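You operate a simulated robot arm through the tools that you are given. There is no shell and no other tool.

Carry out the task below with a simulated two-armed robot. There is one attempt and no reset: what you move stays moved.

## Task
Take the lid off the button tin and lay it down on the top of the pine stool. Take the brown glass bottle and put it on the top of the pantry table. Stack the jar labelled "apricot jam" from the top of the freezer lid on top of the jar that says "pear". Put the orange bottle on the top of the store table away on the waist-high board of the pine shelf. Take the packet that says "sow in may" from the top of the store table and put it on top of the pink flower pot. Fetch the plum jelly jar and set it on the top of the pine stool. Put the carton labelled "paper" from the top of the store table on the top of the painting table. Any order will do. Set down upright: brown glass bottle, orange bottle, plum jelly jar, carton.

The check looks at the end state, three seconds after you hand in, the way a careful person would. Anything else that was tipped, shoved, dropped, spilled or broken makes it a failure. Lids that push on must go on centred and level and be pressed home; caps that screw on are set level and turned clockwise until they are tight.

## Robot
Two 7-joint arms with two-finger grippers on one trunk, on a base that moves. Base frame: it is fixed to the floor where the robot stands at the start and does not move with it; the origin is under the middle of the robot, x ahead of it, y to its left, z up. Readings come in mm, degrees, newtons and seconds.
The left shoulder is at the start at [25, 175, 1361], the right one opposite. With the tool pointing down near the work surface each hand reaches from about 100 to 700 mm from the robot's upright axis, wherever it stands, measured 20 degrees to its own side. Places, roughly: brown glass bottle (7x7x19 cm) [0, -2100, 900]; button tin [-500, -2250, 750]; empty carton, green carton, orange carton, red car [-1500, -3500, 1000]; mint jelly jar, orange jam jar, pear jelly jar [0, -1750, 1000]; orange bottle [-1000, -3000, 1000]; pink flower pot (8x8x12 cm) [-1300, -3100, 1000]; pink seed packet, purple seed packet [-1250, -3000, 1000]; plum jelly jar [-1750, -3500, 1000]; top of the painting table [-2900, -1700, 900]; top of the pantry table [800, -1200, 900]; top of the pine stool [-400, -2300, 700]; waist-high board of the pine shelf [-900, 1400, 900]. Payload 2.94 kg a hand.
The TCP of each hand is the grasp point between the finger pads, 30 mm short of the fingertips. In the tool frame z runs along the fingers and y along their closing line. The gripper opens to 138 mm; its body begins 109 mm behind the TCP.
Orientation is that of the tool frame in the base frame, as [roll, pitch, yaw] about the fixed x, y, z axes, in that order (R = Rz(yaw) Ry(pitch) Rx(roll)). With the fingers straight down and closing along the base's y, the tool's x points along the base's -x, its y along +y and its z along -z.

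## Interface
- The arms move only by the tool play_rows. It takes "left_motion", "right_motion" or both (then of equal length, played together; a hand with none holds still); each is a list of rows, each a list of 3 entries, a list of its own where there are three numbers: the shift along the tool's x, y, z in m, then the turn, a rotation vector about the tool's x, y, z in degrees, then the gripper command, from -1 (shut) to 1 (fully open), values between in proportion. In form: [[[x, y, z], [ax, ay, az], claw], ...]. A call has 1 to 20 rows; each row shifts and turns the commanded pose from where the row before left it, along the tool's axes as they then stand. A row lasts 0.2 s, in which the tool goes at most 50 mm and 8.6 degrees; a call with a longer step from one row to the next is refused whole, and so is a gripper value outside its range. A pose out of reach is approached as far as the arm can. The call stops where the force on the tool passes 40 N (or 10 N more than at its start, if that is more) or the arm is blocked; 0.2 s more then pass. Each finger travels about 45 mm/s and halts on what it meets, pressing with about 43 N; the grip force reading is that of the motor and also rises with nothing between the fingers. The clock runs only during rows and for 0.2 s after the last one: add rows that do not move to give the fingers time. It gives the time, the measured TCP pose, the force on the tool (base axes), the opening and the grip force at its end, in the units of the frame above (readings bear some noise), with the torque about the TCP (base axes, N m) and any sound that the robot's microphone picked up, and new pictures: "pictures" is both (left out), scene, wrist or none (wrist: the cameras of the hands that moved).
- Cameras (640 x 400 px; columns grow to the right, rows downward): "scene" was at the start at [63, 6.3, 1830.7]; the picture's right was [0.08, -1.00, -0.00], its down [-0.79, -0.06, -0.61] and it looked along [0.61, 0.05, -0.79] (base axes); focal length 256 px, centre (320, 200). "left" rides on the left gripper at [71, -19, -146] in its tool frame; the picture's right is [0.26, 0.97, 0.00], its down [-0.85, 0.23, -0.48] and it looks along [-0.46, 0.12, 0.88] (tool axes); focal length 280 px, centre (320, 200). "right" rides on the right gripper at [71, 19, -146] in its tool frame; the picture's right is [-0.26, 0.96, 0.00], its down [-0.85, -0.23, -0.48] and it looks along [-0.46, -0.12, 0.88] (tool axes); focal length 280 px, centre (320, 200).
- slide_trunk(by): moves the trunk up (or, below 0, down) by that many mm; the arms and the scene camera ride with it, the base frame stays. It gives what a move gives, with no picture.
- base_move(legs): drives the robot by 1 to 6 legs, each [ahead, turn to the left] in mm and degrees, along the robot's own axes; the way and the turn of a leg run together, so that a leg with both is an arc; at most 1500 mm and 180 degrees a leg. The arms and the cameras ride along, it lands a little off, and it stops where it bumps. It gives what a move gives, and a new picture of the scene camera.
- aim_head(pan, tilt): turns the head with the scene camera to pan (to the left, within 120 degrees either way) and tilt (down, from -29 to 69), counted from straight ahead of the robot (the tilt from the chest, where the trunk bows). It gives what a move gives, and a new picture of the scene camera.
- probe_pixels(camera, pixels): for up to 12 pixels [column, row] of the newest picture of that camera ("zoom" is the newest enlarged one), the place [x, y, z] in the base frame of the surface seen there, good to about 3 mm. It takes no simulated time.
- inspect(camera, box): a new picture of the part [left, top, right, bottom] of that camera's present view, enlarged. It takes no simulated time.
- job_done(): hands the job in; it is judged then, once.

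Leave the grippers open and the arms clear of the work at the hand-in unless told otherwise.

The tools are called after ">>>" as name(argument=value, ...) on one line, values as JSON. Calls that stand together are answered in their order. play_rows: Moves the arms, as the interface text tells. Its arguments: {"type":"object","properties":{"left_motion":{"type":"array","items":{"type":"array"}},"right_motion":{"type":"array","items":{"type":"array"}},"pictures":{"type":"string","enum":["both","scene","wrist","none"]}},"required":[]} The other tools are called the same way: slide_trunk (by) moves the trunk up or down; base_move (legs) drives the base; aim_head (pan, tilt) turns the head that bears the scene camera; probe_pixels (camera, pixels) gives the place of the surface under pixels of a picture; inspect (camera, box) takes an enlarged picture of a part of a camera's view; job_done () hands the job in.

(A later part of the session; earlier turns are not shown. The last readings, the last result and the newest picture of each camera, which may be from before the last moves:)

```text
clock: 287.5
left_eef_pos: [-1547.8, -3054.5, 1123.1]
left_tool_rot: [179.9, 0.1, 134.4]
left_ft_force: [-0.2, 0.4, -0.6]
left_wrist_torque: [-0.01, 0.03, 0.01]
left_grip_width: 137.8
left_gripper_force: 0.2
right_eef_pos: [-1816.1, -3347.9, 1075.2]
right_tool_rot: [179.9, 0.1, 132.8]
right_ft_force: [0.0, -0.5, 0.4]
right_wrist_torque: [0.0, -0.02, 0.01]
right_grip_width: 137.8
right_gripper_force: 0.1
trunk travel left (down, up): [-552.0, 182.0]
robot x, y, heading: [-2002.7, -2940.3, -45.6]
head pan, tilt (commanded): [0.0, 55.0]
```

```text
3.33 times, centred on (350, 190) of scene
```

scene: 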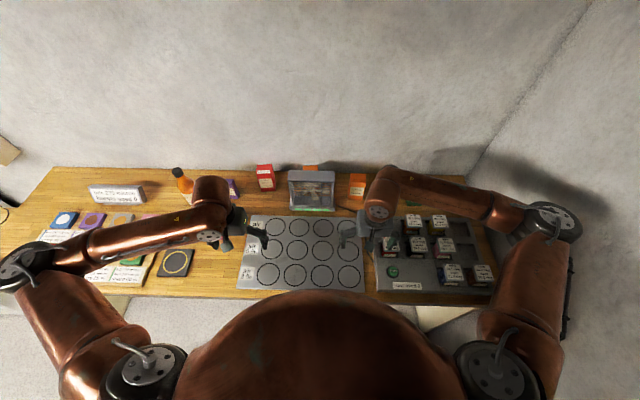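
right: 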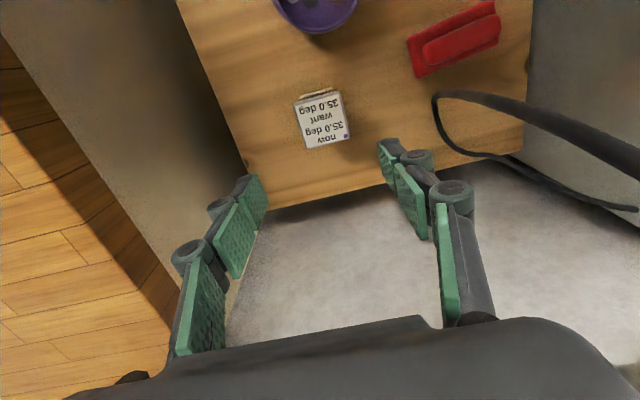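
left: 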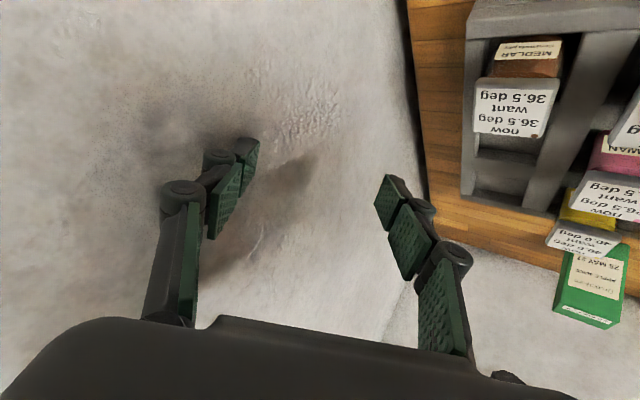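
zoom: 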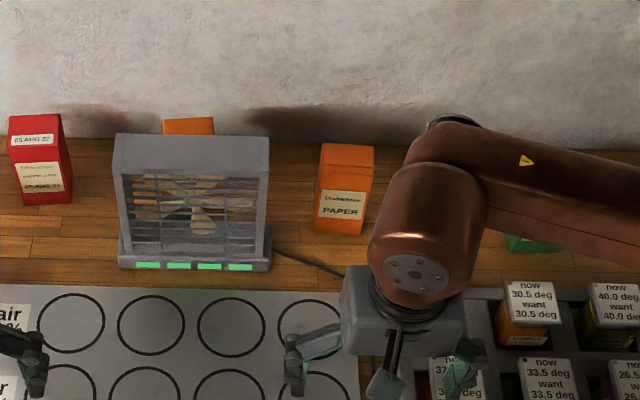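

There is another orange carton behind the fan, but the front one at (345,190) clearly reads PAPER. I probe it.

>>> inspect(camera="scene", box=[335, 160, 385, 210])

```text
8.00 times, centred on (360, 185) of scene
```

zoom: 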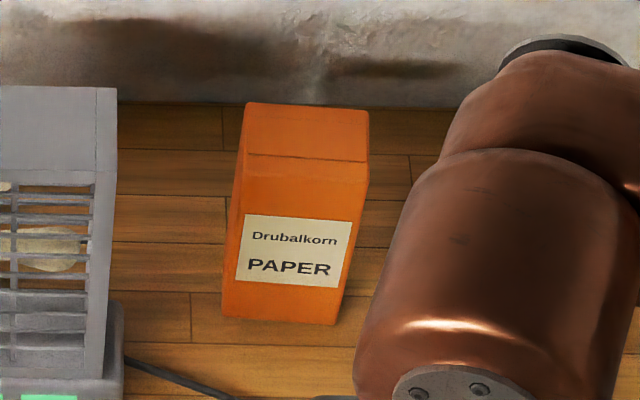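

>>> probe_pixels(camera="zoom", pixels=[[250, 108], [365, 115], [364, 158], [248, 150], [305, 130], [228, 312], [333, 320], [290, 250], [366, 200], [340, 300], [190, 300], [110, 110]])

```text
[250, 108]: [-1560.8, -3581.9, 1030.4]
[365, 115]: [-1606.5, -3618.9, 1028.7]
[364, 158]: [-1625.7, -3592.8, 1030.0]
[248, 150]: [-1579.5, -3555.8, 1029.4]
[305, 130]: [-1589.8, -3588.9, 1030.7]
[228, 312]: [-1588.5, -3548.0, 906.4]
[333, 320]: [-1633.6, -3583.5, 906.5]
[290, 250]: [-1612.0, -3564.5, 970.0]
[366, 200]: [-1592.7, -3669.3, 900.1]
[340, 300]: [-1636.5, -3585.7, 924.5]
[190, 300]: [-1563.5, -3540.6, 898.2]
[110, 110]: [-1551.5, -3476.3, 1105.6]
```

The carton: top at 1030, about 59 mm wide, 40 mm deep, centre ≈ [-1594,-3586]. It is far back, so I use a 31° forward tilt again. I turn and tilt the right hand, narrow it to about 80 mm, raise it, and move 200 mm ahead to look.

>>> play_rows(right_motion=[[[0, 0, 0], [0, 0, 3.8], 0.5], [[0, 0, 0], [0, -7.75, 0], 0.15], [[0, 0, 0], [0, -7.75, 0], 0.15], [[0, 0, 0], [0, -7.75, 0], 0.15], [[0, 0, 0], [0, -7.75, 0], 0.15], [[-0.018, 0, -0.03], [0, 0, 0], 0.15], [[-0.0348, 0.0028, 0.0209], [0, 0, 0], 0.15], [[-0.0348, 0.0028, 0.0209], [0, 0, 0], 0.15], [[-0.0348, 0.0028, 0.0209], [0, 0, 0], 0.15], [[-0.0348, 0.0028, 0.0209], [0, 0, 0], 0.15], [[-0.0348, 0.0028, 0.0209], [0, 0, 0], 0.15], [[0, 0, 0], [0, 0, 0], 0.15]], pictures="both")

```text
clock: 290.1
left_eef_pos: [-1547.6, -3055.3, 1123.2]
left_tool_rot: [179.9, 0.1, 134.2]
left_ft_force: [-0.4, 0.8, -0.8]
left_wrist_torque: [-0.02, 0.01, 0.02]
left_grip_width: 137.9
left_gripper_force: 0.1
right_eef_pos: [-1677.5, -3494.3, 1109.3]
right_tool_rot: [179.9, 31.0, 129.1]
right_ft_force: [-0.1, 0.0, 0.2]
right_wrist_torque: [-0.01, 0.02, 0.01]
right_grip_width: 79.2
right_gripper_force: 0.1
trunk travel left (down, up): [-552.0, 182.0]
robot x, y, heading: [-2001.3, -2940.9, -45.7]
head pan, tilt (commanded): [0.0, 55.0]
```

scene: 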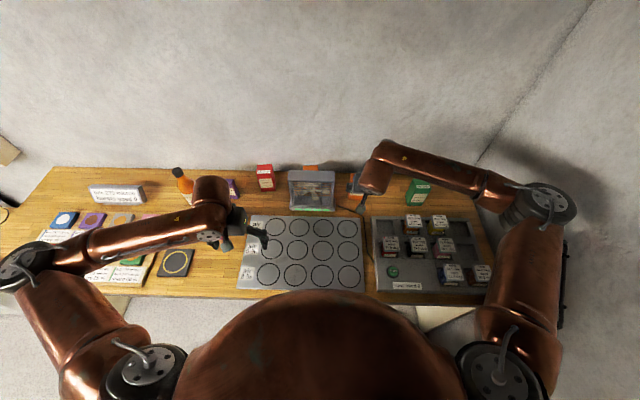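
right: 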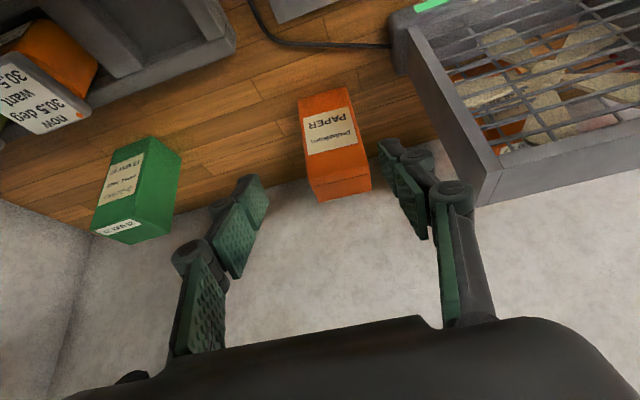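

The wrist view shows the carton top at (340,178). I probe its top face.

>>> inspect(camera="right", box=[280, 70, 400, 210])

```text
2.86 times, centred on (340, 140) of right
```

zoom: 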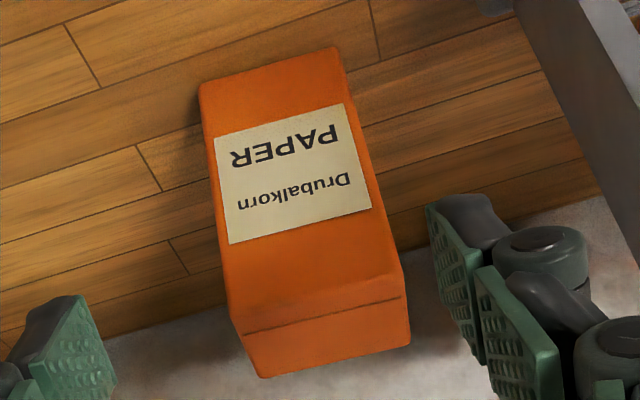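

>>> probe_pixels(camera="zoom", pixels=[[240, 335], [260, 372], [402, 295], [408, 340], [325, 340], [205, 100], [330, 55], [268, 80], [392, 260], [220, 230], [560, 90], [610, 170]])

```text
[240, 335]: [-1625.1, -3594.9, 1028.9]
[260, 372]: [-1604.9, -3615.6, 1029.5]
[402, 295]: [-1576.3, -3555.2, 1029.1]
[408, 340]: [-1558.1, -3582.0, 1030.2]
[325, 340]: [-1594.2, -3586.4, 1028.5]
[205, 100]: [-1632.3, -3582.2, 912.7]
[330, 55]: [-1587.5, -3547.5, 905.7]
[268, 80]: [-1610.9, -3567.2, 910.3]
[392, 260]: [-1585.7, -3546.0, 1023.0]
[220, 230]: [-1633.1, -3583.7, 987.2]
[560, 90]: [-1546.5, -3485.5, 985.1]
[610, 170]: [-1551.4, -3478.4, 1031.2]
```

Carton centre from all corners ≈ [-1595.6,-3582]. I move 120 mm ahead and 8.5 mm left, above the carton.

>>> play_rows(right_motion=[[[-0.0342, 0.0028, 0.0205], [0, 0, 0], 0.15], [[-0.0342, 0.0028, 0.0205], [0, 0, 0], 0.15], [[-0.0342, 0.0029, 0.0205], [0, 0, 0], 0.15], [[0, 0, 0], [0, 0, 0], 0.15]], pictures="both")

>>> inspect(camera="scene", box=[270, 120, 430, 230])

```text
clock: 291.1
left_eef_pos: [-1548.0, -3055.1, 1122.8]
left_tool_rot: [179.9, 0.1, 134.4]
left_ft_force: [-0.3, 0.4, -0.2]
left_wrist_torque: [-0.02, 0.01, 0.0]
left_grip_width: 138.2
left_gripper_force: 0.0
right_eef_pos: [-1594.7, -3577.5, 1111.4]
right_tool_rot: [179.9, 31.1, 129.0]
right_ft_force: [-0.2, 0.4, 0.4]
right_wrist_torque: [0.03, 0.01, 0.01]
right_grip_width: 79.2
right_gripper_force: 0.2
trunk travel left (down, up): [-552.0, 182.0]
robot x, y, heading: [-2002.8, -2940.1, -45.6]
head pan, tilt (commanded): [0.0, 55.0]
```

scene: 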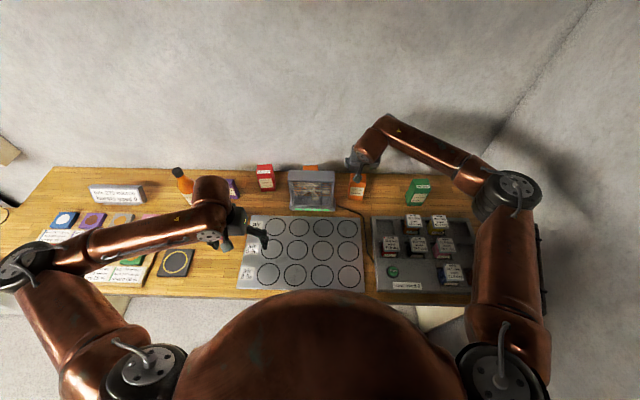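
right: 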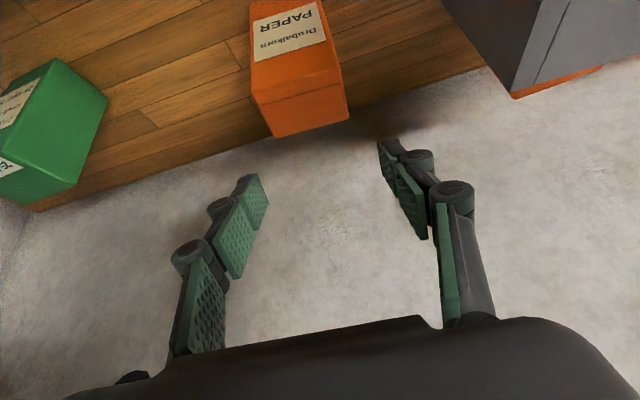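

```text
3.64 times, centred on (350, 175) of scene
```

zoom: 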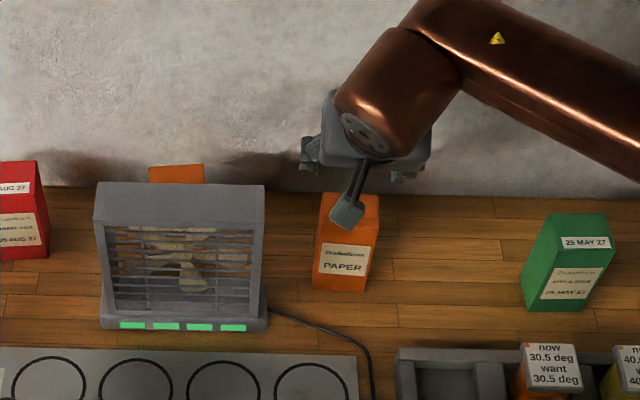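

Aligned. I lower 124 mm around the carton.

>>> play_rows(right_motion=[[[0.016, 0, 0.0266], [0, 0, 0], 0.15], [[0.016, 0, 0.0266], [0, 0, 0], 0.15], [[0.016, 0, 0.0266], [0, 0, 0], 0.15], [[0.016, 0, 0.0266], [0, 0, 0], 0.15], [[0, 0, 0], [0, 0, 0], 0.15]], pictures="both")

>>> inspect(camera="scene", box=[310, 130, 410, 220])

```text
clock: 292.3
left_eef_pos: [-1547.0, -3055.1, 1122.8]
left_tool_rot: [179.9, 0.1, 134.4]
left_ft_force: [-0.3, 0.1, 0.0]
left_wrist_torque: [-0.02, 0.01, 0.03]
left_grip_width: 138.0
left_gripper_force: 0.0
right_eef_pos: [-1593.9, -3581.8, 987.5]
right_tool_rot: [179.9, 31.1, 129.0]
right_ft_force: [-0.1, 0.5, 0.5]
right_wrist_torque: [0.01, 0.0, -0.02]
right_grip_width: 79.2
right_gripper_force: 0.0
trunk travel left (down, up): [-552.0, 182.0]
robot x, y, heading: [-2001.2, -2942.6, -45.7]
head pan, tilt (commanded): [0.0, 55.0]
```

scene: 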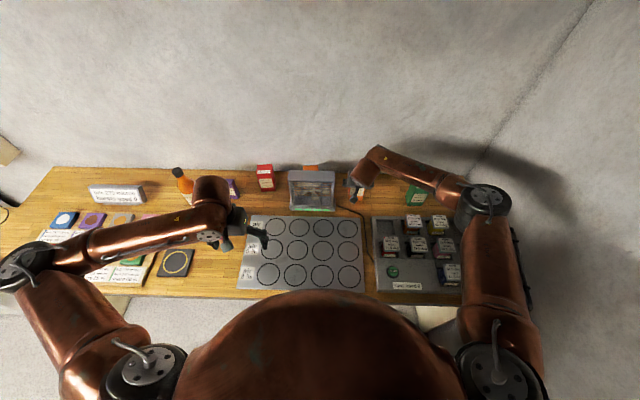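
right: 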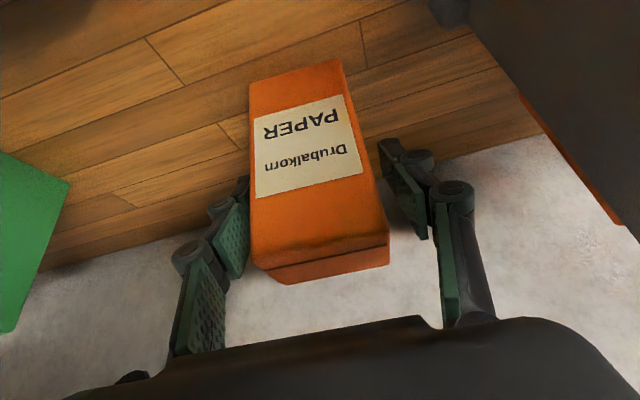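

```text
4.44 times, centred on (360, 175) of scene
```

zoom: 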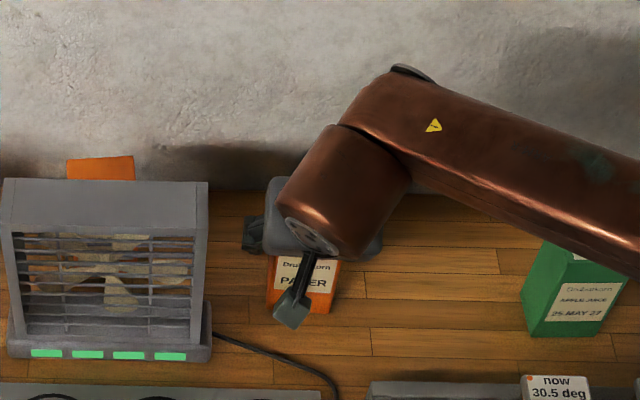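

The carton is between the fingers. I close and lift a little.

>>> play_rows(right_motion=[[[0, 0, 0], [0, 0, 0], -1], [[0, 0, 0], [0, 0, 0], -1], [[0, 0, 0], [0, 0, 0], -1], [[0, 0, 0], [0, 0, 0], -1], [[0, 0, 0], [0, 0, 0], -1], [[-0.0103, 0, -0.0171], [0, 0, 0], -1], [[0, 0, 0], [0, 0, 0], -1]], pictures="both")

```text
clock: 293.9
left_eef_pos: [-1546.3, -3055.9, 1122.6]
left_tool_rot: [179.9, 0.0, 134.4]
left_ft_force: [0.1, -0.6, 0.4]
left_wrist_torque: [0.02, 0.04, 0.0]
left_grip_width: 137.7
left_gripper_force: 0.0
right_eef_pos: [-1595.1, -3582.0, 1007.0]
right_tool_rot: [-179.9, 30.9, 129.0]
right_ft_force: [0.1, -0.2, -0.8]
right_wrist_torque: [0.0, 0.0, 0.0]
right_grip_width: 63.8
right_gripper_force: 42.8
trunk travel left (down, up): [-552.0, 182.0]
robot x, y, heading: [-1998.7, -2940.5, -45.6]
head pan, tilt (commanded): [0.0, 55.0]
```

scene: 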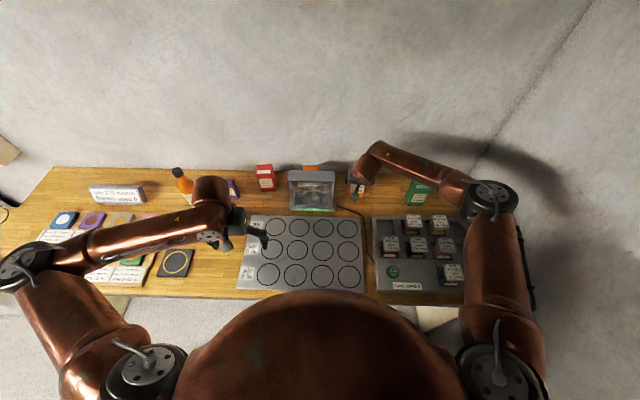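
right: 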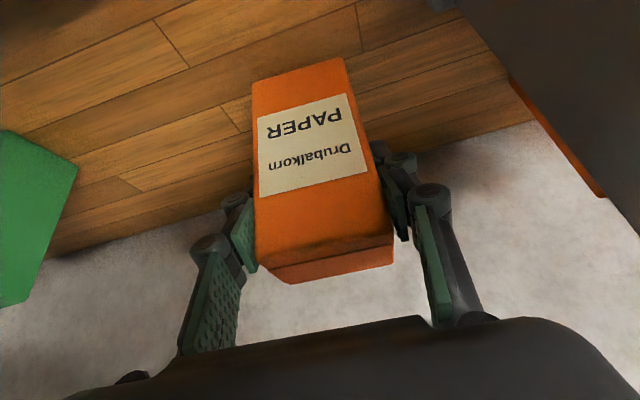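

Carton held (63.8 mm). I lift it 110 mm and draw it back 300 mm above the tray, keeping the tilt.

>>> play_rows(right_motion=[[[-0.0189, 0, -0.0314], [0, 0, 0], -1], [[-0.0189, 0, -0.0314], [0, 0, 0], -1], [[-0.0189, 0, -0.0314], [0, 0, 0], -1], [[0.0321, 0, -0.0193], [0, 0, 0], -1], [[0.0321, 0, -0.0193], [0, 0, 0], -1], [[0.0321, 0, -0.0193], [0, 0, 0], -1], [[0.0321, 0, -0.0193], [0, 0, 0], -1], [[0.0321, 0, -0.0193], [0, 0, 0], -1], [[0.0321, 0, -0.0193], [0, 0, 0], -1], [[0.0321, 0, -0.0193], [0, 0, 0], -1], [[0.0321, 0, -0.0193], [0, 0, 0], -1], [[0, 0, 0], [0, 0, 0], -1]], pictures="scene")

>>> base_move(legs=[[-300, 0]])

```text
clock: 296.5
left_eef_pos: [-1546.4, -3055.9, 1122.3]
left_tool_rot: [179.9, -0.1, 134.5]
left_ft_force: [-0.8, 0.3, 0.3]
left_wrist_torque: [0.03, 0.0, 0.05]
left_grip_width: 138.3
left_gripper_force: 0.0
right_eef_pos: [-1782.4, -3349.2, 1113.2]
right_tool_rot: [180.0, 31.0, 129.0]
right_ft_force: [0.0, -0.4, -0.7]
right_wrist_torque: [-0.02, -0.01, 0.01]
right_grip_width: 63.5
right_gripper_force: 42.9
trunk travel left (down, up): [-552.0, 182.0]
robot x, y, heading: [-1996.8, -2938.2, -45.6]
head pan, tilt (commanded): [0.0, 55.0]
```

scene: 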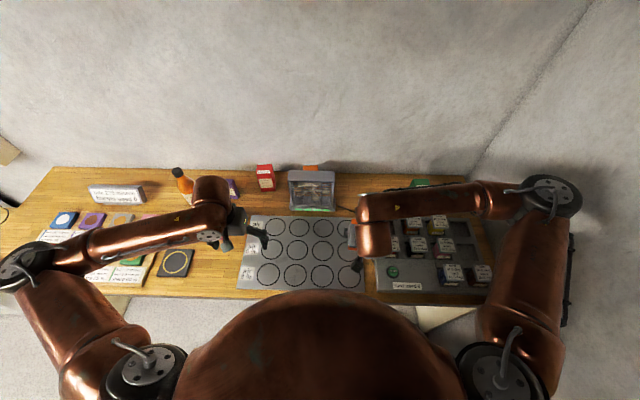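

```text
clock: 298.5
left_eef_pos: [-1756.3, -2843.7, 1123.9]
left_tool_rot: [-180.0, 0.1, 134.0]
left_ft_force: [0.6, -0.2, -0.1]
left_wrist_torque: [-0.02, -0.01, -0.02]
left_grip_width: 137.8
left_gripper_force: 0.0
right_eef_pos: [-1993.6, -3136.7, 1113.7]
right_tool_rot: [180.0, 31.1, 128.7]
right_ft_force: [0.8, 0.7, 0.0]
right_wrist_torque: [0.0, -0.03, -0.02]
right_grip_width: 63.7
right_gripper_force: 43.3
trunk travel left (down, up): [-552.0, 182.0]
robot x, y, heading: [-2208.2, -2731.3, -45.9]
head pan, tilt (commanded): [0.0, 55.0]
```

scene: 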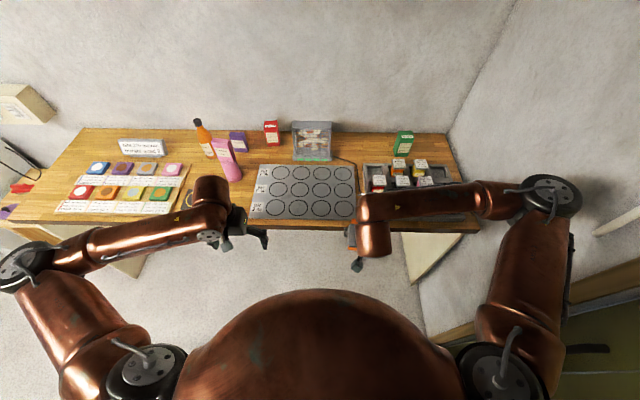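

I carry the carton toward the painting table on the opposite side. First I turn left 80° and look with the head to that side.

>>> base_move(legs=[[60, 0], [0, 80]])

>>> aim_head(pan=85, tilt=45)

```text
clock: 303.0
left_eef_pos: [-1984.8, -2340.2, 1122.3]
left_tool_rot: [-180.0, 0.1, -144.1]
left_ft_force: [-0.7, 0.5, 0.0]
left_wrist_torque: [-0.02, 0.04, -0.01]
left_grip_width: 138.1
left_gripper_force: 0.2
right_eef_pos: [-1730.7, -2616.6, 1113.1]
right_tool_rot: [179.9, 31.0, -149.6]
right_ft_force: [-0.3, -0.4, -1.2]
right_wrist_torque: [0.01, 0.0, 0.0]
right_grip_width: 63.7
right_gripper_force: 43.7
trunk travel left (down, up): [-552.0, 182.0]
robot x, y, heading: [-2164.6, -2772.9, 35.8]
head pan, tilt (commanded): [0.0, 55.0]
```

scene: 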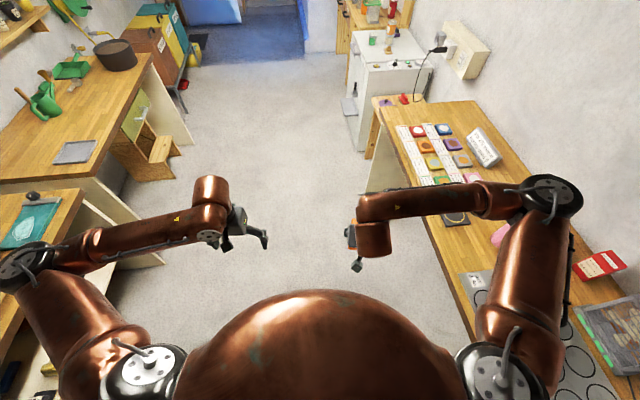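

```text
clock: 304.6
left_eef_pos: [-1984.3, -2339.7, 1122.3]
left_tool_rot: [-180.0, 0.2, -144.2]
left_ft_force: [0.7, 0.6, 0.0]
left_wrist_torque: [0.04, 0.02, -0.01]
left_grip_width: 137.9
left_gripper_force: 0.0
right_eef_pos: [-1729.4, -2617.8, 1113.4]
right_tool_rot: [179.9, 31.0, -149.6]
right_ft_force: [0.1, 0.0, -0.6]
right_wrist_torque: [0.0, 0.01, -0.02]
right_grip_width: 63.5
right_gripper_force: 42.5
trunk travel left (down, up): [-552.0, 182.0]
robot x, y, heading: [-2163.4, -2773.9, 35.8]
head pan, tilt (commanded): [85.0, 45.0]
```

scene: 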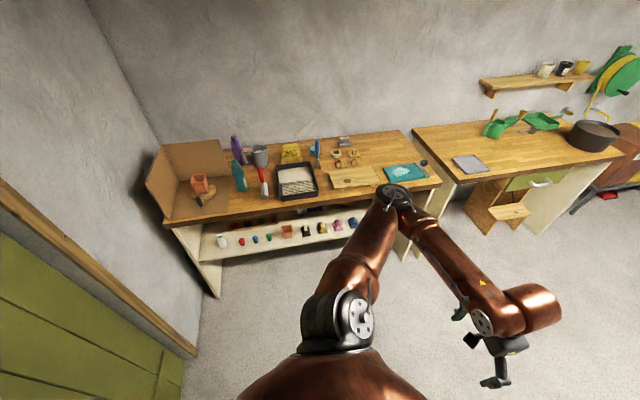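

I see the painting table. I zoom and probe for a free spot and its edges.

>>> inspect(camera="scene", box=[140, 110, 460, 260])

>>> probe_pixels(camera="scene", pixels=[[165, 222], [250, 207], [435, 185], [408, 135], [370, 150], [395, 150], [350, 187], [230, 210], [200, 222], [320, 205], [390, 215], [400, 195]])

```text
2.00 times, centred on (300, 185) of scene
```

zoom: 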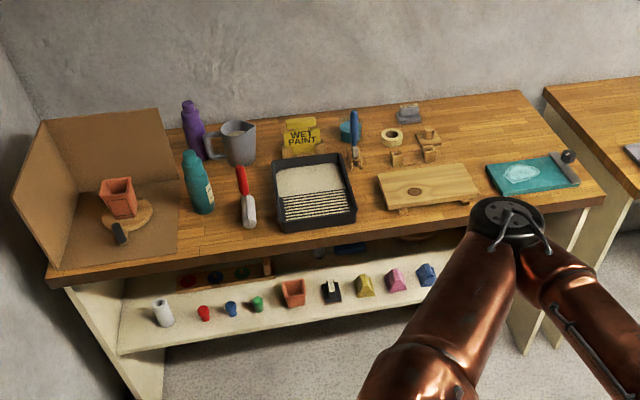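

```text
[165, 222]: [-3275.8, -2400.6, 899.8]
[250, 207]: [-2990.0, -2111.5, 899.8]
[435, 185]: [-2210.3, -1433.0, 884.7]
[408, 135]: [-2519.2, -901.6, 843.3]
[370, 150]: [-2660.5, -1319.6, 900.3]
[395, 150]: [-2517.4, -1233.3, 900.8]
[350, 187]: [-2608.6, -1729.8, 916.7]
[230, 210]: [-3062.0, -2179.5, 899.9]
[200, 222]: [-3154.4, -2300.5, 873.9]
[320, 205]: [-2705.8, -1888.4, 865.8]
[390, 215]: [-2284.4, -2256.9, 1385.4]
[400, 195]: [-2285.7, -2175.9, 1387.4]
```

I zoom on the free back-right area of the painting table.

>>> inspect(camera="scene", box=[330, 115, 440, 200])

```text
4.71 times, centred on (385, 158) of scene
```

zoom: 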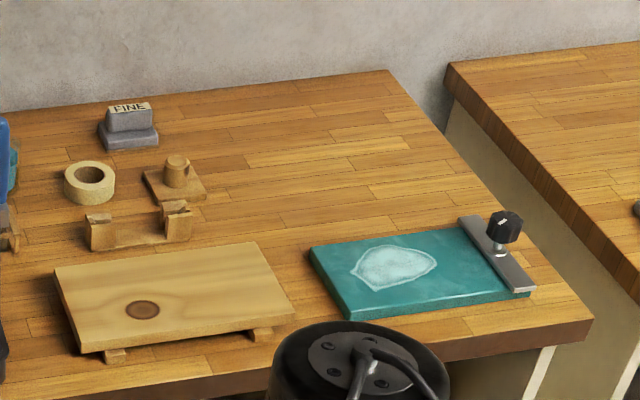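

>>> probe_pixels(camera="zoom", pixels=[[290, 200], [320, 200], [350, 190], [265, 230], [330, 245], [205, 190], [190, 225], [258, 250], [290, 315], [400, 235], [345, 315], [590, 320]])

```text
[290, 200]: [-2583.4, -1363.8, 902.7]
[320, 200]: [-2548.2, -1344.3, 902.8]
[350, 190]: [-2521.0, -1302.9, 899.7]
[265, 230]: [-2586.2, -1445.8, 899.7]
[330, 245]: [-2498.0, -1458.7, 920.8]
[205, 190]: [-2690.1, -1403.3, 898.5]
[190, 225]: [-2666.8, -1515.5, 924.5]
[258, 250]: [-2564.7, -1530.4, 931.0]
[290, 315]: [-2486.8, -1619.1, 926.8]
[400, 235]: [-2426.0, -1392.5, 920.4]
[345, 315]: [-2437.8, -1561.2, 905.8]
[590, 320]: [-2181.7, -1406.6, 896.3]
```

I choose the spot ≈ [-2570,-1400] on the painting table (free all around by ~90 mm). I drive to face the table there, staying 350 mm short of its front for now.

>>> base_move(legs=[[0, 31.3], [564, 0], [0, 67.3]])

>>> aim_head(pan=-10, tilt=50)

```text
clock: 312.3
left_eef_pos: [-2403.5, -2146.6, 1122.7]
left_tool_rot: [-180.0, 0.0, -44.6]
left_ft_force: [0.4, -0.1, -0.1]
left_wrist_torque: [-0.04, 0.0, -0.01]
left_grip_width: 138.2
left_gripper_force: 0.2
right_eef_pos: [-2173.5, -1849.9, 1113.1]
right_tool_rot: [-180.0, 31.0, -49.9]
right_ft_force: [0.1, -0.3, -0.4]
right_wrist_torque: [0.0, 0.0, -0.02]
right_grip_width: 63.5
right_gripper_force: 42.9
trunk travel left (down, up): [-552.0, 182.0]
robot x, y, heading: [-1950.3, -2254.9, 135.6]
head pan, tilt (commanded): [85.0, 45.0]
```

scene: 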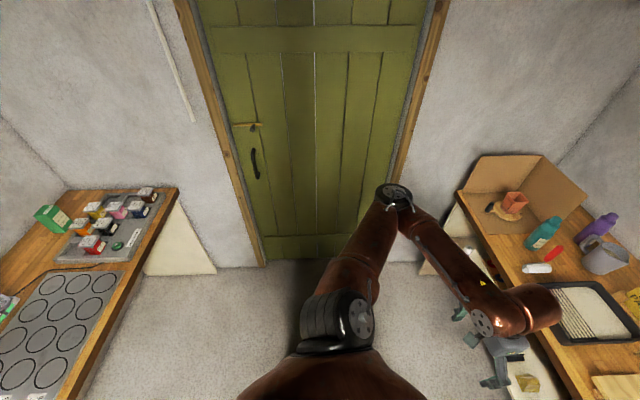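

```text
clock: 314.0
left_eef_pos: [-2404.0, -2147.3, 1122.8]
left_tool_rot: [-180.0, 0.2, -44.5]
left_ft_force: [-0.2, -0.3, 0.0]
left_wrist_torque: [0.01, 0.02, 0.0]
left_grip_width: 138.1
left_gripper_force: 0.1
right_eef_pos: [-2171.5, -1849.6, 1113.1]
right_tool_rot: [179.9, 31.0, -49.9]
right_ft_force: [-0.1, 0.4, -0.6]
right_wrist_torque: [0.0, 0.02, 0.0]
right_grip_width: 63.6
right_gripper_force: 43.4
trunk travel left (down, up): [-552.0, 182.0]
robot x, y, heading: [-1944.3, -2251.0, 135.6]
head pan, tilt (commanded): [-10.0, 50.0]
```

scene: 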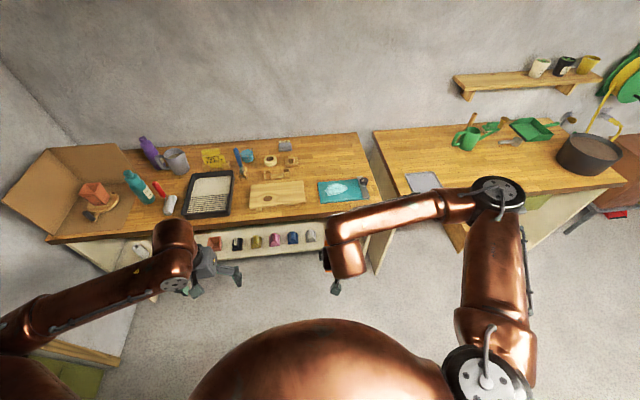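

I drive 400 mm ahead toward the painting table, hands high above its objects.

>>> base_move(legs=[[0, -1], [400, 0]])

>>> inspect(camera="scene", box=[220, 130, 400, 250])

```text
clock: 316.9
left_eef_pos: [-2687.7, -1856.0, 1122.1]
left_tool_rot: [-180.0, 0.0, -45.0]
left_ft_force: [0.4, -0.4, 0.5]
left_wrist_torque: [0.03, -0.03, -0.01]
left_grip_width: 138.0
left_gripper_force: 0.0
right_eef_pos: [-2456.2, -1559.7, 1113.1]
right_tool_rot: [-180.0, 30.9, -50.3]
right_ft_force: [0.2, 0.1, -0.2]
right_wrist_torque: [-0.01, -0.02, 0.0]
right_grip_width: 63.5
right_gripper_force: 42.9
trunk travel left (down, up): [-552.0, 182.0]
robot x, y, heading: [-2238.0, -1964.3, 135.2]
head pan, tilt (commanded): [-10.0, 50.0]
```

scene: 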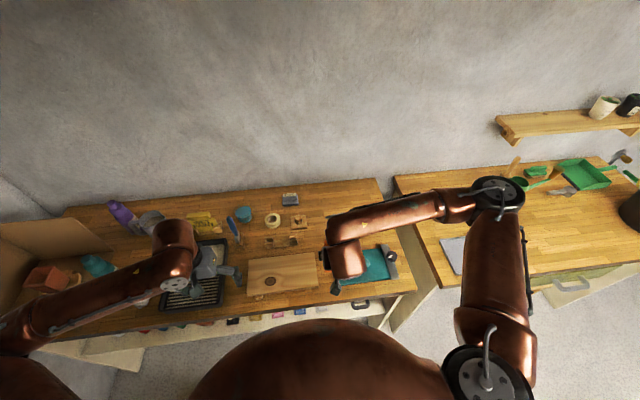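

```text
3.33 times, centred on (310, 190) of scene
```

zoom: 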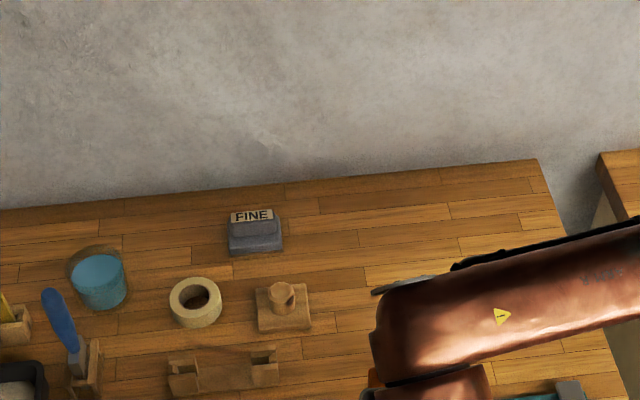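

Now I move the carton 196 mm ahead over the chosen spot.

>>> play_rows(right_motion=[[[-0.0336, -0.0029, 0.0202], [0, 0, 0], -1], [[-0.0336, -0.0029, 0.0202], [0, 0, 0], -1], [[-0.0336, -0.0029, 0.0202], [0, 0, 0], -1], [[-0.0336, -0.0029, 0.0202], [0, 0, 0], -1], [[-0.0336, -0.0029, 0.0202], [0, 0, 0], -1], [[0, 0, 0], [0, 0, 0], -1]], pictures="both")

>>> inspect(camera="scene", box=[220, 150, 420, 290])

```text
clock: 318.3
left_eef_pos: [-2688.1, -1856.1, 1122.8]
left_tool_rot: [-179.9, 0.1, -44.9]
left_ft_force: [1.0, -0.1, 0.9]
left_wrist_torque: [-0.02, -0.03, 0.0]
left_grip_width: 138.0
left_gripper_force: 0.1
right_eef_pos: [-2568.9, -1399.8, 1111.6]
right_tool_rot: [179.9, 31.0, -50.4]
right_ft_force: [0.6, -0.6, 1.1]
right_wrist_torque: [0.0, 0.01, -0.03]
right_grip_width: 63.6
right_gripper_force: 43.2
trunk travel left (down, up): [-552.0, 182.0]
robot x, y, heading: [-2234.3, -1964.3, 134.8]
head pan, tilt (commanded): [-10.0, 50.0]
```

scene: 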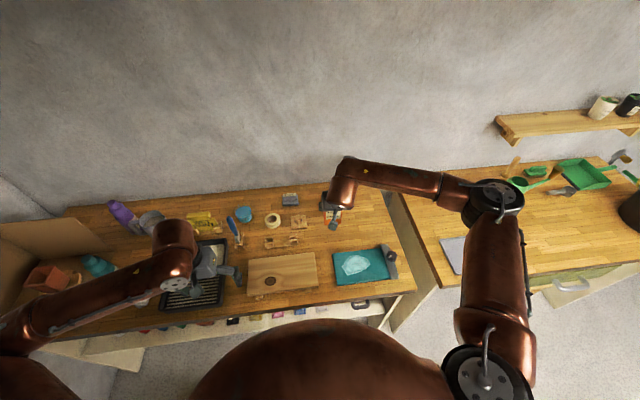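
right: 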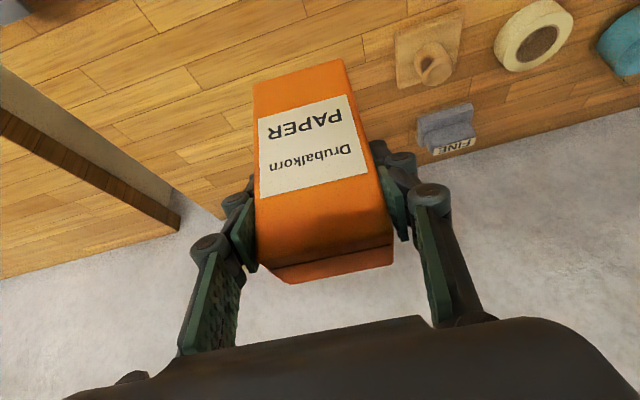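

```text
2.86 times, centred on (320, 220) of scene
```

zoom: 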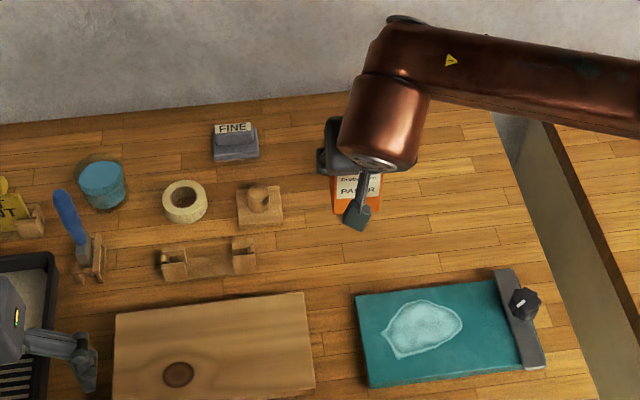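

The spot is open. I lower 114 mm, then creep.

>>> play_rows(right_motion=[[[0.0147, 0, 0.0244], [0, 0, 0], -1], [[0.0147, 0, 0.0244], [0, 0, 0], -1], [[0.0147, 0, 0.0244], [0, 0, 0], -1], [[0.0103, 0, 0.0171], [0, 0, 0], -1], [[0.0041, 0, 0.0069], [0, 0, 0], -1], [[0.001, 0, 0.0017], [0, 0, 0], -1], [[0, 0, 0], [0, 0, 0], -1]], pictures="scene")

>>> inspect(camera="scene", box=[290, 170, 390, 250])

```text
clock: 319.9
left_eef_pos: [-2687.5, -1855.5, 1122.8]
left_tool_rot: [180.0, 0.0, -45.0]
left_ft_force: [-0.7, 0.0, 0.5]
left_wrist_torque: [0.01, 0.01, 0.01]
left_grip_width: 137.9
left_gripper_force: 0.0
right_eef_pos: [-2571.1, -1401.4, 995.3]
right_tool_rot: [179.9, 31.0, -50.3]
right_ft_force: [-0.5, 0.4, 0.2]
right_wrist_torque: [-0.03, 0.01, -0.01]
right_grip_width: 63.6
right_gripper_force: 42.8
trunk travel left (down, up): [-552.0, 182.0]
robot x, y, heading: [-2235.5, -1963.9, 134.9]
head pan, tilt (commanded): [-10.0, 50.0]
```

scene: 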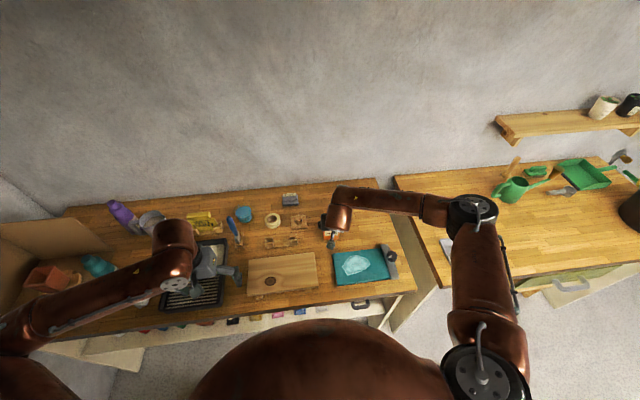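

```text
5.00 times, centred on (340, 210) of scene
```

zoom: 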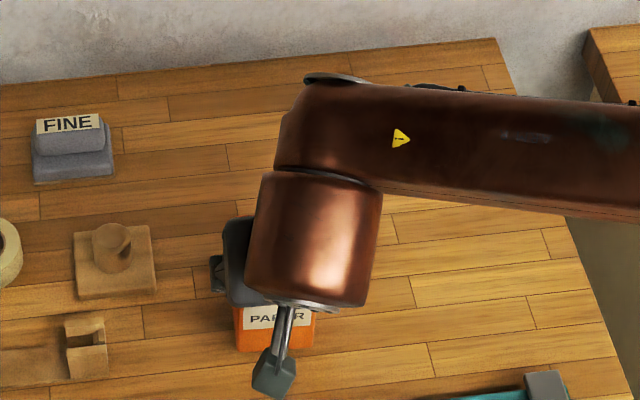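

About 5 mm to go. I creep down.

>>> play_rows(right_motion=[[[0.00103, 0, 0.00171], [0, 0, 0], -1], [[0.00077, 0, 0.00129], [0, 0, 0], -1], [[0, 0, 0], [0, 0, 0], -1]], pictures="none")

>>> play_rows(right_motion=[[[0.00052, 0, 0.00086], [0, 0, 0], -1], [[0.00052, 0, 0.00086], [0, 0, 0], -1], [[0, 0, 0], [0, 0, 0], -1]], pictures="none")

```text
clock: 320.7
left_eef_pos: [-2688.1, -1855.8, 1124.1]
left_tool_rot: [179.9, 0.1, -45.0]
left_ft_force: [0.6, 0.4, 1.0]
left_wrist_torque: [0.01, -0.02, -0.01]
left_grip_width: 138.0
left_gripper_force: 0.0
right_eef_pos: [-2571.6, -1400.3, 993.8]
right_tool_rot: [180.0, 31.0, -50.3]
right_ft_force: [-0.7, -0.1, -0.9]
right_wrist_torque: [-0.03, 0.02, -0.01]
right_grip_width: 63.8
right_gripper_force: 43.3
trunk travel left (down, up): [-552.0, 182.0]
robot x, y, heading: [-2231.9, -1964.4, 134.8]
head pan, tilt (commanded): [-10.0, 50.0]
```

```text
clock: 321.5
left_eef_pos: [-2687.4, -1855.7, 1122.9]
left_tool_rot: [179.9, 0.1, -44.9]
left_ft_force: [0.1, -0.9, -0.2]
left_wrist_torque: [0.0, 0.01, 0.04]
left_grip_width: 137.9
left_gripper_force: 0.1
right_eef_pos: [-2571.0, -1398.8, 991.6]
right_tool_rot: [-180.0, 31.0, -50.3]
right_ft_force: [0.2, 0.2, -0.4]
right_wrist_torque: [0.01, -0.03, 0.02]
right_grip_width: 63.4
right_gripper_force: 43.0
trunk travel left (down, up): [-552.0, 182.0]
robot x, y, heading: [-2235.7, -1964.3, 134.8]
head pan, tilt (commanded): [-10.0, 50.0]
```

>>> play_rows(right_motion=[[[0.00052, 0, 0.00086], [0, 0, 0], -1], [[0, 0, 0], [0, 0, 0], -1]], pictures="none")

>>> play_rows(right_motion=[[[0.00052, 0, 0.00086], [0, 0, 0], -1], [[0, 0, 0], [0, 0, 0], -1]], pictures="none")

>>> play_rows(right_motion=[[[0.00052, 0, 0.00086], [0, 0, 0], -1], [[0, 0, 0], [0, 0, 0], -1]], pictures="none")

```text
clock: 322.1
left_eef_pos: [-2688.8, -1854.8, 1122.9]
left_tool_rot: [179.9, 0.1, -44.9]
left_ft_force: [-0.5, -0.2, -0.7]
left_wrist_torque: [0.04, -0.01, 0.02]
left_grip_width: 138.0
left_gripper_force: 0.0
right_eef_pos: [-2570.9, -1399.1, 990.6]
right_tool_rot: [-180.0, 31.0, -50.3]
right_ft_force: [0.6, -0.7, -1.0]
right_wrist_torque: [0.0, 0.0, 0.02]
right_grip_width: 63.6
right_gripper_force: 43.1
trunk travel left (down, up): [-552.0, 182.0]
robot x, y, heading: [-2232.0, -1966.2, 135.1]
head pan, tilt (commanded): [-10.0, 50.0]
```

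```text
clock: 322.7
left_eef_pos: [-2688.1, -1854.8, 1122.5]
left_tool_rot: [179.9, 0.2, -45.0]
left_ft_force: [0.5, 0.2, -0.2]
left_wrist_torque: [-0.03, -0.02, 0.02]
left_grip_width: 138.1
left_gripper_force: 0.0
right_eef_pos: [-2570.2, -1400.4, 990.0]
right_tool_rot: [179.9, 31.1, -50.3]
right_ft_force: [0.2, 0.1, 0.0]
right_wrist_torque: [-0.01, -0.02, 0.05]
right_grip_width: 63.6
right_gripper_force: 42.5
trunk travel left (down, up): [-552.0, 182.0]
robot x, y, heading: [-2233.1, -1966.6, 134.9]
head pan, tilt (commanded): [-10.0, 50.0]
```

```text
clock: 323.3
left_eef_pos: [-2687.9, -1855.7, 1121.4]
left_tool_rot: [-179.9, 0.1, -45.1]
left_ft_force: [-0.5, 0.4, 0.2]
left_wrist_torque: [0.0, -0.01, -0.02]
left_grip_width: 138.3
left_gripper_force: 0.0
right_eef_pos: [-2570.7, -1398.5, 989.1]
right_tool_rot: [180.0, 31.0, -50.3]
right_ft_force: [-0.3, -0.1, 0.2]
right_wrist_torque: [0.0, -0.02, 0.0]
right_grip_width: 63.6
right_gripper_force: 42.5
trunk travel left (down, up): [-552.0, 182.0]
robot x, y, heading: [-2233.0, -1967.3, 135.3]
head pan, tilt (commanded): [-10.0, 50.0]
```

One more millimetre at a time until contact shows.

>>> play_rows(right_motion=[[[0.00052, 0, 0.00086], [0, 0, 0], -1], [[0, 0, 0], [0, 0, 0], -1]], pictures="none")

>>> play_rows(right_motion=[[[0.00052, 0, 0.00086], [0, 0, 0], -1], [[0, 0, 0], [0, 0, 0], -1]], pictures="none")

```text
clock: 323.9
left_eef_pos: [-2688.7, -1856.3, 1122.9]
left_tool_rot: [180.0, 0.1, -45.0]
left_ft_force: [-0.1, 0.2, -0.7]
left_wrist_torque: [-0.01, -0.01, 0.01]
left_grip_width: 138.1
left_gripper_force: 0.0
right_eef_pos: [-2571.0, -1398.9, 987.9]
right_tool_rot: [180.0, 31.0, -50.3]
right_ft_force: [-0.1, -0.4, -0.1]
right_wrist_torque: [0.0, -0.02, 0.01]
right_grip_width: 63.8
right_gripper_force: 43.1
trunk travel left (down, up): [-552.0, 182.0]
robot x, y, heading: [-2231.5, -1966.3, 134.7]
head pan, tilt (commanded): [-10.0, 50.0]
```

```text
clock: 324.5
left_eef_pos: [-2687.4, -1854.1, 1123.0]
left_tool_rot: [179.9, 0.1, -45.0]
left_ft_force: [0.5, -0.4, -0.1]
left_wrist_torque: [0.01, 0.06, -0.01]
left_grip_width: 138.1
left_gripper_force: 0.0
right_eef_pos: [-2570.2, -1399.7, 987.5]
right_tool_rot: [179.9, 31.1, -50.3]
right_ft_force: [1.0, 0.2, 3.2]
right_wrist_torque: [0.08, -0.15, -0.01]
right_grip_width: 63.5
right_gripper_force: 43.7
trunk travel left (down, up): [-552.0, 182.0]
robot x, y, heading: [-2234.9, -1963.6, 134.8]
head pan, tilt (commanded): [-10.0, 50.0]
```

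Contact. I open gently, rise straight up 130 mm, and draw back.

>>> play_rows(right_motion=[[[0, 0, 0], [0, 0, 0], -0.05], [[0, 0, 0], [0, 0, 0], 0.05], [[0, 0, 0], [0, 0, 0], 0.15], [[0, 0, 0], [0, 0, 0], 0.25], [[0, 0, 0], [0, 0, 0], 0.25], [[-0.0103, 0, -0.0171], [0, 0, 0], 0.25], [[-0.0155, 0, -0.0257], [0, 0, 0], 0.25], [[-0.0155, 0, -0.0257], [0, 0, 0], 0.25], [[-0.0155, 0, -0.0257], [0, 0, 0], 0.25], [[-0.0103, 0, -0.0171], [0, 0, 0], 0.25], [[0, 0, 0], [0, 0, 0], 0.25]], pictures="both")

>>> inspect(camera="scene", box=[280, 160, 420, 260])

```text
clock: 326.9
left_eef_pos: [-2687.6, -1855.9, 1122.9]
left_tool_rot: [179.9, 0.1, -45.1]
left_ft_force: [-0.7, 0.2, 0.4]
left_wrist_torque: [-0.03, -0.02, 0.02]
left_grip_width: 137.8
left_gripper_force: 0.0
right_eef_pos: [-2569.4, -1401.5, 1117.0]
right_tool_rot: [180.0, 31.0, -50.3]
right_ft_force: [-0.1, -0.1, -0.3]
right_wrist_torque: [0.0, 0.02, 0.03]
right_grip_width: 86.3
right_gripper_force: 0.1
trunk travel left (down, up): [-552.0, 182.0]
robot x, y, heading: [-2231.9, -1966.5, 135.2]
head pan, tilt (commanded): [-10.0, 50.0]
```

scene: 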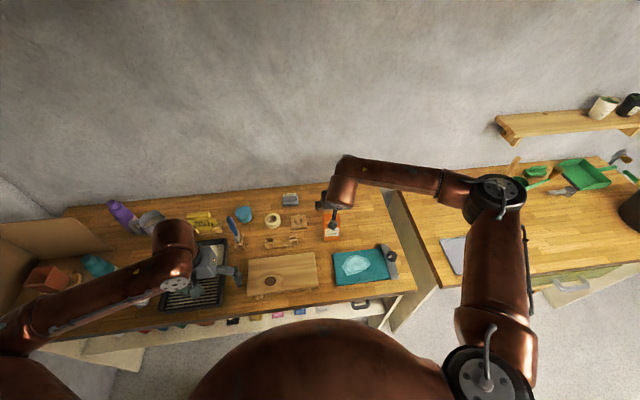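
right: 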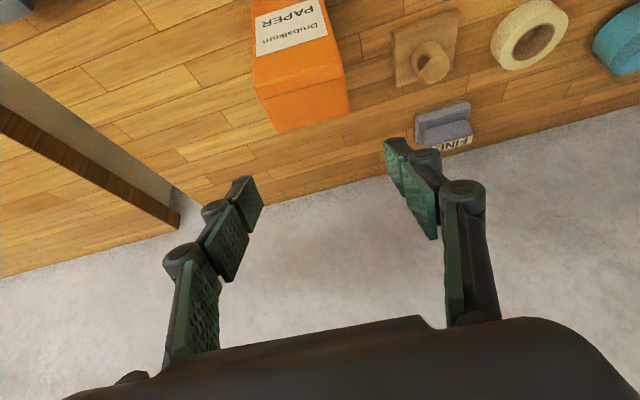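

```text
4.00 times, centred on (350, 210) of scene
```

zoom: 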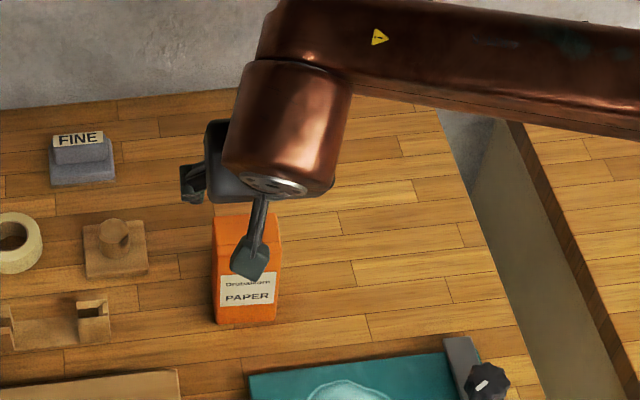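

The carton stands upright. I draw the hand back 240 mm, set it upright, and back the base off.

>>> play_rows(right_motion=[[[0.0343, 0, -0.0206], [0, 0, 0], 0.25], [[0.0343, 0, -0.0206], [0, 0, 0], 0.25], [[0.0343, 0, -0.0206], [0, 0, 0], 0.5], [[0.0343, 0, -0.0206], [0, 0, 0], 1], [[0.0343, 0, -0.0206], [0, 0, 0], 1], [[0.0343, 0, -0.0206], [0, 0, 0], 1], [[0, 0, 0], [0, 7.75, 0], 1], [[0, 0, 0], [0, 7.75, 0], 1], [[0, 0, 0], [0, 7.75, 0], 1], [[0, 0, 0], [0, 7.75, 0], 1], [[0, 0, 0], [0, 0, -5], 1], [[0, 0, 0], [0, 0, 0], 1]], pictures="none")

>>> base_move(legs=[[-420, 0]])

```text
clock: 329.5
left_eef_pos: [-2688.4, -1855.4, 1123.7]
left_tool_rot: [179.9, 0.1, -45.0]
left_ft_force: [0.8, -0.2, 0.0]
left_wrist_torque: [-0.01, 0.0, 0.0]
left_grip_width: 137.9
left_gripper_force: 0.0
right_eef_pos: [-2418.1, -1583.3, 1116.4]
right_tool_rot: [179.9, -0.1, -45.2]
right_ft_force: [-0.1, -0.3, -0.3]
right_wrist_torque: [0.02, -0.04, -0.01]
right_grip_width: 138.1
right_gripper_force: 0.0
trunk travel left (down, up): [-552.0, 182.0]
robot x, y, heading: [-2232.7, -1960.0, 135.2]
head pan, tilt (commanded): [-10.0, 50.0]
```

```text
clock: 332.1
left_eef_pos: [-2388.6, -2154.0, 1123.7]
left_tool_rot: [179.9, 0.0, -45.2]
left_ft_force: [0.5, -1.0, -0.2]
left_wrist_torque: [0.01, -0.01, 0.0]
left_grip_width: 137.9
left_gripper_force: 0.1
right_eef_pos: [-2117.1, -1882.4, 1116.6]
right_tool_rot: [-180.0, 0.1, -45.5]
right_ft_force: [0.3, 0.2, -0.2]
right_wrist_torque: [0.03, -0.01, 0.01]
right_grip_width: 138.0
right_gripper_force: 0.1
trunk travel left (down, up): [-552.0, 182.0]
robot x, y, heading: [-1937.8, -2264.3, 134.6]
head pan, tilt (commanded): [-10.0, 50.0]
```

scene: 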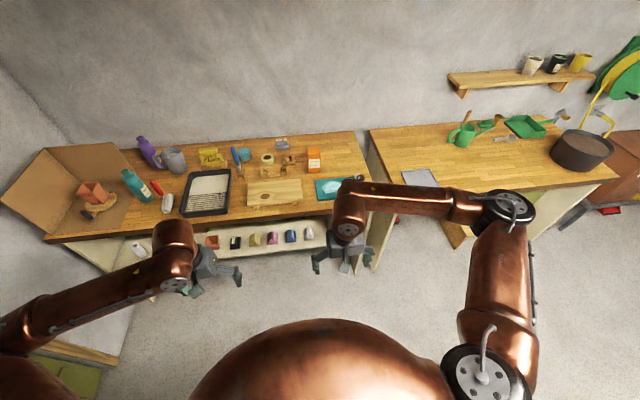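

The carton is placed. Now the orange bottle, with the left arm: I turn around and drive to the store table in front of the pot, bottle on my left.

>>> base_move(legs=[[0, 166.5], [470, 0], [0, 13]])

>>> aim_head(pan=0, tilt=50)

```text
clock: 342.5
left_eef_pos: [-1238.7, -2780.8, 1123.4]
left_tool_rot: [179.9, 0.1, 134.0]
left_ft_force: [-0.5, 0.4, 0.9]
left_wrist_torque: [-0.01, 0.0, 0.0]
left_grip_width: 138.1
left_gripper_force: 0.1
right_eef_pos: [-1516.2, -3046.1, 1117.6]
right_tool_rot: [180.0, 0.1, 133.4]
right_ft_force: [-0.3, 0.0, -0.3]
right_wrist_torque: [0.01, -0.03, 0.01]
right_grip_width: 138.0
right_gripper_force: 0.1
trunk travel left (down, up): [-552.0, 182.0]
robot x, y, heading: [-1690.7, -2663.5, -46.1]
head pan, tilt (commanded): [-10.0, 50.0]
```

scene: 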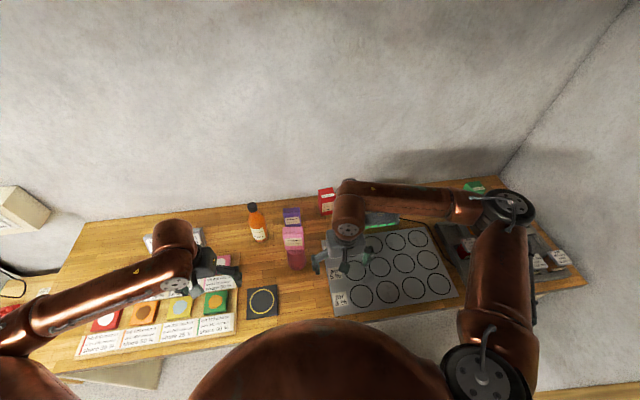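

```text
clock: 343.2
left_eef_pos: [-1238.2, -2780.5, 1122.7]
left_tool_rot: [179.9, 0.2, 133.9]
left_ft_force: [-0.3, -0.3, -0.2]
left_wrist_torque: [0.01, 0.03, -0.02]
left_grip_width: 138.1
left_gripper_force: 0.1
right_eef_pos: [-1515.1, -3046.2, 1116.0]
right_tool_rot: [-180.0, -0.1, 133.5]
right_ft_force: [-0.8, -0.5, -0.5]
right_wrist_torque: [-0.02, 0.0, 0.02]
right_grip_width: 138.0
right_gripper_force: 0.1
trunk travel left (down, up): [-552.0, 182.0]
robot x, y, heading: [-1687.7, -2665.4, -46.2]
head pan, tilt (commanded): [0.0, 50.0]
```

scene: 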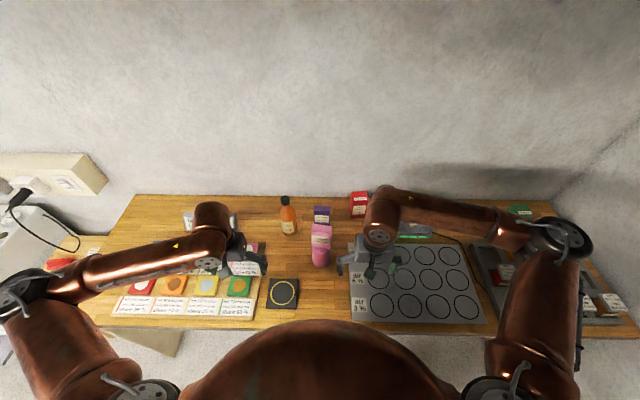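

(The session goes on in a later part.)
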